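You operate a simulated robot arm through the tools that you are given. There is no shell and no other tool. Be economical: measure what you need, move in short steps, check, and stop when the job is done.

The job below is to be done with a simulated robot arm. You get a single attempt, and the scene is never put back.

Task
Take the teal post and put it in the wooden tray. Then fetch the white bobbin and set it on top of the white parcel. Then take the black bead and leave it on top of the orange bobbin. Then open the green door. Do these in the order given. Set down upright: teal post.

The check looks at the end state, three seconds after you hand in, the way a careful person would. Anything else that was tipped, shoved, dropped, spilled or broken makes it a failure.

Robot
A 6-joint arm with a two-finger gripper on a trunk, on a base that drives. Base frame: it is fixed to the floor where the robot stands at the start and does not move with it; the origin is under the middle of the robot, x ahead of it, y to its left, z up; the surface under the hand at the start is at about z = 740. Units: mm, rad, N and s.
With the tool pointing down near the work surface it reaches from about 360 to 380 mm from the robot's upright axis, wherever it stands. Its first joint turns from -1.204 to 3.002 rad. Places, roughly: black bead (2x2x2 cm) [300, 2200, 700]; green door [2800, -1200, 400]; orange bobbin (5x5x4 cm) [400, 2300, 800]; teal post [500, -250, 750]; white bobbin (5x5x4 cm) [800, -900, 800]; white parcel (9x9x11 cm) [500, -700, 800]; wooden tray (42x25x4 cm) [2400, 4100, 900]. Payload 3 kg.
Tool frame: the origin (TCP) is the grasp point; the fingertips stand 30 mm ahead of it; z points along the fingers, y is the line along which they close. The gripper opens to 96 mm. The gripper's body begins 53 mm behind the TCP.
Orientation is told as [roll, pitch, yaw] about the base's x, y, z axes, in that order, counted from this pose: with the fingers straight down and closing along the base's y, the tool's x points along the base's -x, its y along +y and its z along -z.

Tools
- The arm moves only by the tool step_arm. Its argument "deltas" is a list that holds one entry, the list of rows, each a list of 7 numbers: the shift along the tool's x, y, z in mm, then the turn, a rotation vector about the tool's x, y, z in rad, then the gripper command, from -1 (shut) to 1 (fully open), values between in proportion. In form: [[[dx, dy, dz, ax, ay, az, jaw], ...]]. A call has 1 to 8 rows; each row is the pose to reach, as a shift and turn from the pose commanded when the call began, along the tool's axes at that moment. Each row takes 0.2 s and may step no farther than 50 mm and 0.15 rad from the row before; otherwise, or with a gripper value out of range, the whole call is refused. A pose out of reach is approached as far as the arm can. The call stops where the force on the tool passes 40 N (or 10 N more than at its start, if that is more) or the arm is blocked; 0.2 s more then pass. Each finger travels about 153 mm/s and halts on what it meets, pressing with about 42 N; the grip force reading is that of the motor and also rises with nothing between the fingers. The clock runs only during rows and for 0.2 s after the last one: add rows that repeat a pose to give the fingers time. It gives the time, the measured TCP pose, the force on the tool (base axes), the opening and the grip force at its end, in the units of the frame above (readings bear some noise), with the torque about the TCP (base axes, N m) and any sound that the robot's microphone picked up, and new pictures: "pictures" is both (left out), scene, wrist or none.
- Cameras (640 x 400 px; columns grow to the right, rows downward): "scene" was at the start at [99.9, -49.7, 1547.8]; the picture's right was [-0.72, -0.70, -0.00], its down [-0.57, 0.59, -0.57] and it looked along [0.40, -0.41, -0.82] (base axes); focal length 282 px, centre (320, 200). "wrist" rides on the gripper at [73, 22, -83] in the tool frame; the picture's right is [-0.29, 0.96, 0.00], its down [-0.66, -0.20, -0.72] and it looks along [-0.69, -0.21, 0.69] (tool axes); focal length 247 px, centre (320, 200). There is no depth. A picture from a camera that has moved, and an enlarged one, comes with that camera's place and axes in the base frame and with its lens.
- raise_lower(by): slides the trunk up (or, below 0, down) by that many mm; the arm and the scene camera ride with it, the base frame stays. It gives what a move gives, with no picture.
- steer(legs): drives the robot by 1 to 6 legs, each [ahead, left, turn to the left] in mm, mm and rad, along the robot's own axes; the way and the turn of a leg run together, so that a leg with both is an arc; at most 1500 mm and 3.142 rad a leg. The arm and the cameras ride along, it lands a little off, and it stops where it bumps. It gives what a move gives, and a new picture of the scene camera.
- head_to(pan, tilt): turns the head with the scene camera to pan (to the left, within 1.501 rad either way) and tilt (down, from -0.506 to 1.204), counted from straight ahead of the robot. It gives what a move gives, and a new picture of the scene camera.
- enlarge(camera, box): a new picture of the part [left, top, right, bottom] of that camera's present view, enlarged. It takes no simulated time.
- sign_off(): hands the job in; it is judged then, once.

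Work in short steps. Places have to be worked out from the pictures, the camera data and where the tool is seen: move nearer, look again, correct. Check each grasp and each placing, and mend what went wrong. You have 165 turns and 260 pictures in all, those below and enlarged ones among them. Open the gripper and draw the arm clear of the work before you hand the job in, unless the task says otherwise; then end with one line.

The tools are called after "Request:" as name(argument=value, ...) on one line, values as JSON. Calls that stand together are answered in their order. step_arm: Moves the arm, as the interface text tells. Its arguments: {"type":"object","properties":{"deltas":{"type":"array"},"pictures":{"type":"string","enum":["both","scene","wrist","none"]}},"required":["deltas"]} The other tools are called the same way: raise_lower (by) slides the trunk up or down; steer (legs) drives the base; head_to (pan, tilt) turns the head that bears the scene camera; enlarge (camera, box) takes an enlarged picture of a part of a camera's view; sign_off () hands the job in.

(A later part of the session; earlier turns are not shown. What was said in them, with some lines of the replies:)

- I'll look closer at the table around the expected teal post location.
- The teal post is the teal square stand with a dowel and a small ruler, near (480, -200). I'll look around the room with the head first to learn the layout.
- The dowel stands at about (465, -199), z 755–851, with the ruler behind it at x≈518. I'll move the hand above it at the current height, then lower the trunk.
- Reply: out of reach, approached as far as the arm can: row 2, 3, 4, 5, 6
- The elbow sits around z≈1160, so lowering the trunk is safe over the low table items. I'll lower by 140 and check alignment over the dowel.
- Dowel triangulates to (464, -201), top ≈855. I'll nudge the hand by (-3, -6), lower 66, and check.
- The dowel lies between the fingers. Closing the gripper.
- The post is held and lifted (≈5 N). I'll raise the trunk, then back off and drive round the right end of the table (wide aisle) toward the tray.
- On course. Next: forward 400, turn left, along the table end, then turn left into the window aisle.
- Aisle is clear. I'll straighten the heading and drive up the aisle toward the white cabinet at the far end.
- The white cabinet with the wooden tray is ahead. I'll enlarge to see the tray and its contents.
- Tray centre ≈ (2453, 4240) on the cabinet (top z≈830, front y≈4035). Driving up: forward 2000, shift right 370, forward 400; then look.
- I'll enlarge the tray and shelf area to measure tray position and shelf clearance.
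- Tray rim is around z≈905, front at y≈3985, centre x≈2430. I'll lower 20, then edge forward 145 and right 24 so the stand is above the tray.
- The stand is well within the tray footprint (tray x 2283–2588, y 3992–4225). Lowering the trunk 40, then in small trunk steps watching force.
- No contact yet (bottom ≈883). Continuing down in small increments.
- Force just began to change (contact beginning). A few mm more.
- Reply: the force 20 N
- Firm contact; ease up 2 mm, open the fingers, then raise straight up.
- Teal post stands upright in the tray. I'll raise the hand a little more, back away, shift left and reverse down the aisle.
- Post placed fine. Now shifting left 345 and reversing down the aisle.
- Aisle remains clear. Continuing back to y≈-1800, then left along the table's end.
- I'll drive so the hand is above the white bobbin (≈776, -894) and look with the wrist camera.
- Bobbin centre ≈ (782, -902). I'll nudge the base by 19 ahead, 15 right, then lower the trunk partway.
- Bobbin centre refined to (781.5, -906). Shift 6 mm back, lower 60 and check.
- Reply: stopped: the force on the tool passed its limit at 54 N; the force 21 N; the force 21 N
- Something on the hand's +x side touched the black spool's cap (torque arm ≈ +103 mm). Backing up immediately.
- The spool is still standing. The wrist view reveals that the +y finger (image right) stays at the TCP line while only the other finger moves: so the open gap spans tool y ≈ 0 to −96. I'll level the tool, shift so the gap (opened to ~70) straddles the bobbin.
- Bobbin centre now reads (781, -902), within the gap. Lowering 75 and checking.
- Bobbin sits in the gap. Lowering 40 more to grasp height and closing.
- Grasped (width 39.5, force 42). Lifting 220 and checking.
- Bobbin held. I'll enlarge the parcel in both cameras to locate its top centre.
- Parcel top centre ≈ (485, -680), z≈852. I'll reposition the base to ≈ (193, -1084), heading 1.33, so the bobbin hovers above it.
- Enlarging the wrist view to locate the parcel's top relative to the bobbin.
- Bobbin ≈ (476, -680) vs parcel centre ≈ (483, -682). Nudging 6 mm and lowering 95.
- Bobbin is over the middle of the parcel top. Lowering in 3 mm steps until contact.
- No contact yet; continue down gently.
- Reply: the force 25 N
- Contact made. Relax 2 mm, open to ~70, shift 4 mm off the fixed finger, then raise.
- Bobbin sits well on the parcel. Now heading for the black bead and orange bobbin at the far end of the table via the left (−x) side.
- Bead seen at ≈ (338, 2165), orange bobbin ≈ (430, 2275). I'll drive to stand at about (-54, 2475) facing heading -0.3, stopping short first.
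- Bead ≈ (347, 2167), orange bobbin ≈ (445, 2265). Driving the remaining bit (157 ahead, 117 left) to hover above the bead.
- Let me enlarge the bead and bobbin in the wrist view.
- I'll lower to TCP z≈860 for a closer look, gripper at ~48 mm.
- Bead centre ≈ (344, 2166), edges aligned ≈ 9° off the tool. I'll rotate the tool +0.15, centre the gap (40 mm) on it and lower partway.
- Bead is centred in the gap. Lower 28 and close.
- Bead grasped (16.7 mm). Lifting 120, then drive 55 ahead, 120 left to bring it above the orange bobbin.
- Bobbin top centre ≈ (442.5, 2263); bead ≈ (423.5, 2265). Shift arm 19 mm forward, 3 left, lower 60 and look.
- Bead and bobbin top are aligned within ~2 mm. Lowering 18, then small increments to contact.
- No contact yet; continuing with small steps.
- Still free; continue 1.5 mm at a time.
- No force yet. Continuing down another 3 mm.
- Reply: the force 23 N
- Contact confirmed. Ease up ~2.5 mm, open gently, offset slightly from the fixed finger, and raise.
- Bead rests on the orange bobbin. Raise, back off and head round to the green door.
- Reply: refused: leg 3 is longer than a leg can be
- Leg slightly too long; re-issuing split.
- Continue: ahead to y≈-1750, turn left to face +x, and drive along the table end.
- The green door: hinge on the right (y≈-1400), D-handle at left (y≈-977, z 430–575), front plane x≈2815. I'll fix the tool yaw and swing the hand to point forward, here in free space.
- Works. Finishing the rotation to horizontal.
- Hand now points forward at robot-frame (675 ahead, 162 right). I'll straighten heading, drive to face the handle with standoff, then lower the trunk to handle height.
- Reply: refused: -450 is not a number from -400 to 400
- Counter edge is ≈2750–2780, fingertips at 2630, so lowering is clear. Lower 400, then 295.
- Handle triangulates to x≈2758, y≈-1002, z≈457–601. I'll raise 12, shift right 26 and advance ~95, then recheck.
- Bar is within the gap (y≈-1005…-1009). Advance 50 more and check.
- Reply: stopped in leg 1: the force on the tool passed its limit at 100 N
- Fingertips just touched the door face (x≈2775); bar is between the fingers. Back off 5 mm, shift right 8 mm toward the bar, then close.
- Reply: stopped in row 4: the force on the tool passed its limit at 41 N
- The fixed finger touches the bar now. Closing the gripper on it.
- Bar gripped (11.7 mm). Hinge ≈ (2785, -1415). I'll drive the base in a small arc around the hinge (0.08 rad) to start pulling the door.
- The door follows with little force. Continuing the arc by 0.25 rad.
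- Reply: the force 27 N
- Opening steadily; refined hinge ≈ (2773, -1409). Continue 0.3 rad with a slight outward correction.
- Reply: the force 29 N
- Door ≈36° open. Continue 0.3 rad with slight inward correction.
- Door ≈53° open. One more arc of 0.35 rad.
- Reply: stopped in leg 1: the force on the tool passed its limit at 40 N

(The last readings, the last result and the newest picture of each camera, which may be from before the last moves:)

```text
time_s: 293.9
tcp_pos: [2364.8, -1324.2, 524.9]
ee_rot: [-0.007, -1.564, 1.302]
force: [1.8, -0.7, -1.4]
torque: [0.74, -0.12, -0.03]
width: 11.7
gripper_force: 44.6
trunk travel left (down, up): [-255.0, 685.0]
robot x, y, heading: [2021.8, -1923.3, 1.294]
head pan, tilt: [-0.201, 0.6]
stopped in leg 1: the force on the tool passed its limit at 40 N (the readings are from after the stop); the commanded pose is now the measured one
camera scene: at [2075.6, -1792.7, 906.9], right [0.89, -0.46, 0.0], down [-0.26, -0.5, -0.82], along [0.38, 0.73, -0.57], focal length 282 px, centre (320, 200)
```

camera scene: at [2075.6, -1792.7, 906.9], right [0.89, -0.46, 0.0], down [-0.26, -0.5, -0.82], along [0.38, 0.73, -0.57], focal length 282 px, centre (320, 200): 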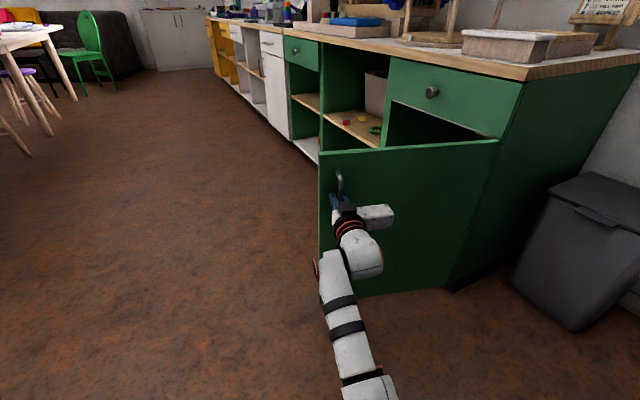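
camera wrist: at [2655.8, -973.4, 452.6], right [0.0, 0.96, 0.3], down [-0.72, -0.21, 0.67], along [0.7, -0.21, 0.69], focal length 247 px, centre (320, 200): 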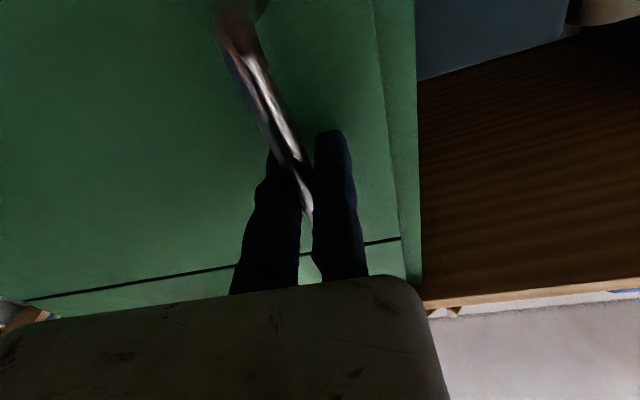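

Door ≈73° open and held. To open it further without driving nearer the blue cabinets, I'll continue the arc with the arm (0.25 rad).

Request:
step_arm(deltas=[[[0, -2, -20.8, -0.05, 0, 0, -1], [0, -5, -41.3, -0.1, 0, 0, -1], [0, -9.2, -61.8, -0.15, 0, 0, -1], [0, -14.3, -82, -0.2, 0, 0, -1], [0, -20.3, -101.9, -0.25, 0, 0, -1], [0, -20.3, -101.9, -0.25, 0, 0, -1]]])

```text
time_s: 295.3
tcp_pos: [2355.2, -1426.2, 524.6]
ee_rot: [0.326, -1.564, 1.218]
force: [3.2, 0.7, -7.0]
torque: [0.8, -0.28, 0.01]
width: 11.6
gripper_force: 45.0
trunk travel left (down, up): [-255.0, 685.0]
robot x, y, heading: [2024.4, -1917.1, 1.293]
head pan, tilt: [-0.201, 0.6]
camera scene: at [2076.0, -1792.2, 906.8], right [0.89, -0.46, 0.0], down [-0.26, -0.5, -0.82], along [0.38, 0.73, -0.57], focal length 282 px, centre (320, 200)
camera wrist: at [2330.4, -1509.7, 452.7], right [-0.95, 0.03, 0.3], down [0.18, -0.72, 0.67], along [0.23, 0.69, 0.69], focal length 247 px, centre (320, 200)
```

scene: 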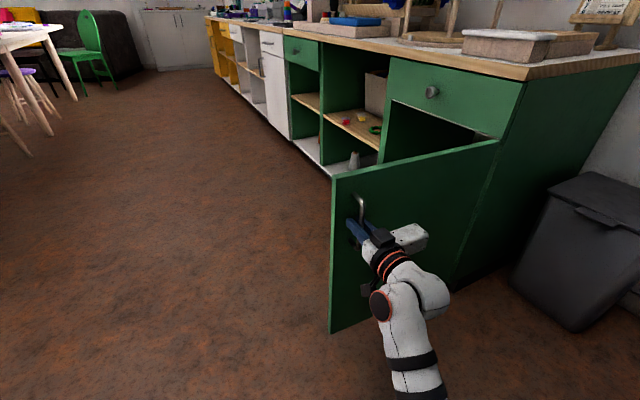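
wrist: 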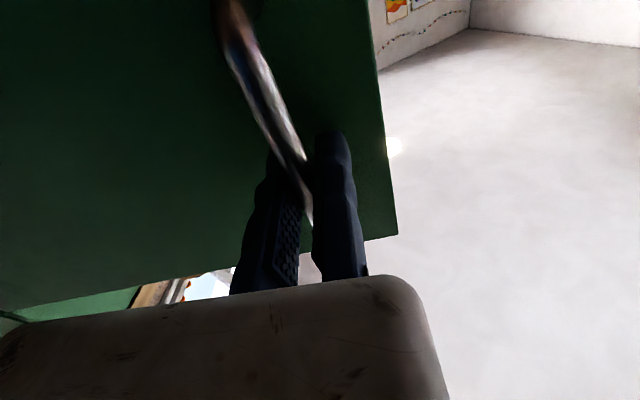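

Door is now ~88° open. Release the handle and withdraw the hand straight back.

Request:
step_arm(deltas=[[[0, 0, 0, 0, 0, 0, -0.5], [0, 0, 0, 0, 0, 0, 0], [0, 0, 0, 0, 0, 0, 0.2], [0, 0, 0, 0, 0, 0, 0.2]]], pictures="none")

Request:
step_arm(deltas=[[[0, 0, -20, 0, 0, 0, 0.2], [0, 0, -40, 0, 0, 0, 0.2], [0, 0, -60, 0, 0, 0, 0.2], [0, 0, -80, 0, 0, 0, 0.2], [0, 0, -80, 0, 0, 0, 0.2]]])

```text
time_s: 296.3
tcp_pos: [2354.2, -1425.7, 524.1]
ee_rot: [0.254, -1.565, 1.288]
force: [-0.5, 0.0, 0.1]
torque: [0.0, -0.03, 0.02]
width: 57.7
gripper_force: 0.1
trunk travel left (down, up): [-255.0, 685.0]
robot x, y, heading: [2021.3, -1918.6, 1.297]
head pan, tilt: [-0.201, 0.6]
```

```text
time_s: 297.5
tcp_pos: [2354.7, -1507.6, 526.0]
ee_rot: [0.27, -1.568, 1.273]
force: [0.1, -1.0, 0.0]
torque: [0.01, -0.02, 0.01]
width: 57.8
gripper_force: 0.0
trunk travel left (down, up): [-255.0, 685.0]
robot x, y, heading: [2020.8, -1923.6, 1.299]
head pan, tilt: [-0.201, 0.6]
camera scene: at [2075.2, -1792.8, 907.0], right [0.89, -0.46, 0.0], down [-0.26, -0.5, -0.83], along [0.38, 0.73, -0.56], focal length 282 px, centre (320, 200)
camera wrist: at [2329.9, -1590.6, 454.7], right [-0.96, 0.03, 0.29], down [0.18, -0.72, 0.66], along [0.23, 0.69, 0.69], focal length 247 px, centre (320, 200)
```

scene: 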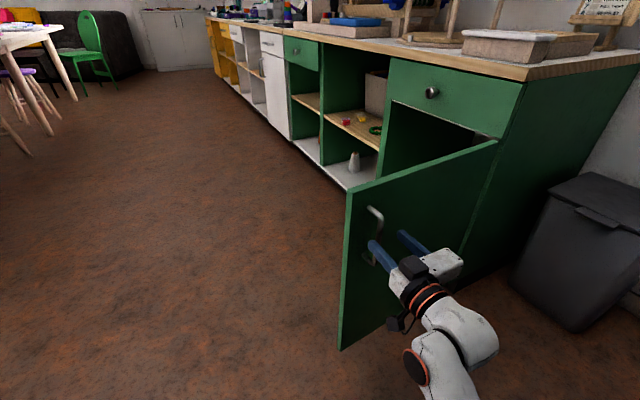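
wrist: 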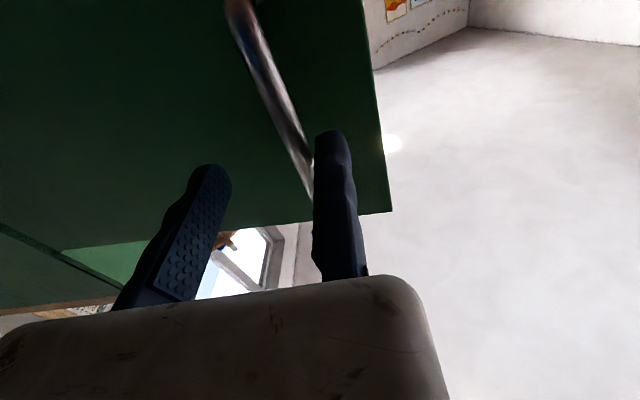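

The door seems to have drifted with the hand. I'll withdraw further straight back and pause to see.

Request:
step_arm(deltas=[[[0, 0, 0, 0, 0, 0, 0.6], [0, 0, -40, 0, 0, 0, 0.6], [0, 0, -80, 0, 0, 0, 0.6], [0, 0, -120, 0, 0, 0, 0.6], [0, 0, -120, 0, 0, 0, 0.6], [0, 0, -120, 0, 0, 0, 0.6]]])

```text
time_s: 298.9
tcp_pos: [2316.2, -1604.4, 511.8]
ee_rot: [0.014, -1.565, 1.528]
force: [0.5, -0.1, -0.5]
torque: [-0.01, -0.01, 0.05]
width: 76.9
gripper_force: 0.1
out of reach, approached as far as the arm can: row 3, 4, 5, 6
trunk travel left (down, up): [-255.0, 685.0]
robot x, y, heading: [2020.8, -1923.4, 1.298]
head pan, tilt: [-0.201, 0.6]
camera scene: at [2074.7, -1793.3, 907.1], right [0.89, -0.46, 0.0], down [-0.26, -0.5, -0.83], along [0.38, 0.73, -0.56], focal length 282 px, centre (320, 200)
camera wrist: at [2292.2, -1688.5, 439.7], right [-0.96, 0.03, 0.29], down [0.18, -0.72, 0.66], along [0.23, 0.69, 0.69], focal length 247 px, centre (320, 200)
```

scene: 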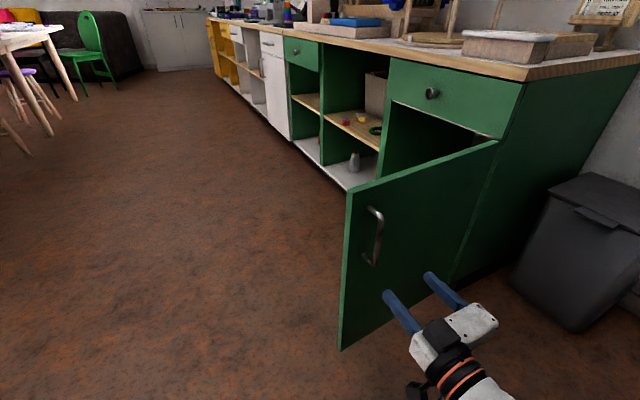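
wrist: 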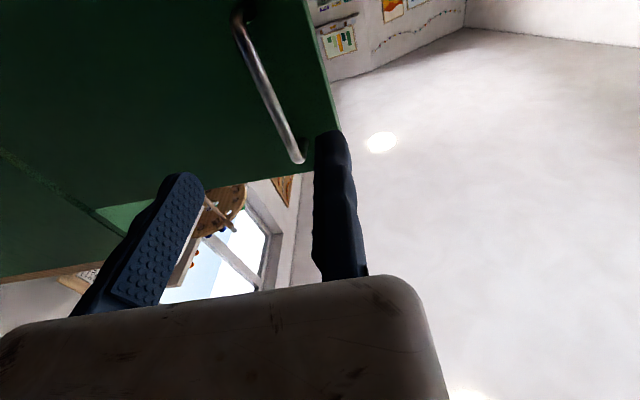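

Hand is clear and the door stays open (~95°). Moving the robot away to the left and checking.

Request:
steer(legs=[[-60, 400, 0]])

Request:
head_to(pan=-0.5, tilt=0.4)

```text
time_s: 301.4
tcp_pos: [1918.1, -1557.8, 512.3]
ee_rot: [0.236, -1.565, 1.303]
force: [0.4, -0.3, 0.2]
torque: [0.01, 0.02, 0.0]
width: 77.0
gripper_force: 0.1
trunk travel left (down, up): [-255.0, 685.0]
robot x, y, heading: [1621.1, -1870.2, 1.294]
head pan, tilt: [-0.201, 0.6]
camera scene: at [1675.8, -1745.0, 907.0], right [0.89, -0.46, 0.0], down [-0.26, -0.5, -0.83], along [0.38, 0.73, -0.56], focal length 282 px, centre (320, 200)
```

scene: 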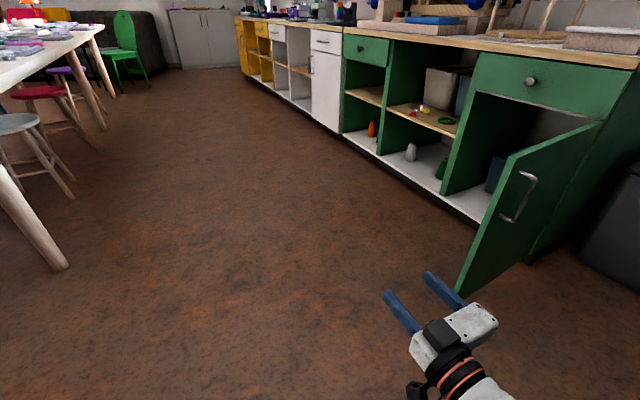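

```text
time_s: 302.2
tcp_pos: [1916.5, -1556.9, 510.9]
ee_rot: [0.231, -1.567, 1.308]
force: [-0.2, -1.0, -0.2]
torque: [-0.01, -0.01, 0.02]
width: 76.7
gripper_force: 0.1
trunk travel left (down, up): [-255.0, 685.0]
robot x, y, heading: [1620.7, -1870.5, 1.296]
head pan, tilt: [-0.499, 0.4]
camera scene: at [1700.0, -1757.4, 925.2], right [0.71, -0.7, 0.0], down [-0.27, -0.28, -0.92], along [0.65, 0.66, -0.39], focal length 282 px, centre (320, 200)
```

scene: 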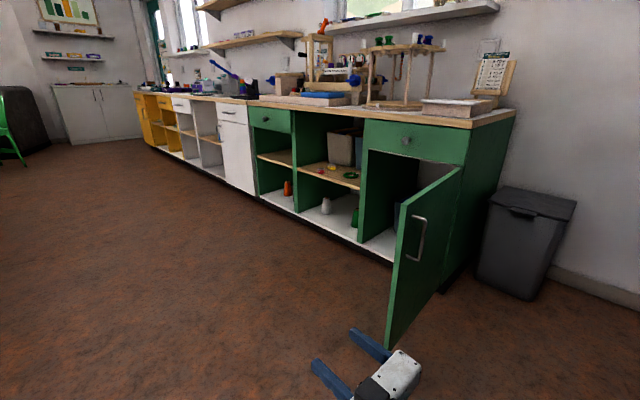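

The door stands open, the other placements were checked after each release, and the gripper is open and clear. Handing in.

Request:
sign_off()

```text
The job is handed in.
```

All four jobs are done in order: the teal post stands upright in the wooden tray, the white bobbin is on the white parcel, the black bead is on the orange bobbin, and the green door is open. While reaching for the white bobbin, the hand pressed on the black spool beside it, with about 54 N on the tool, but the spool stayed standing.
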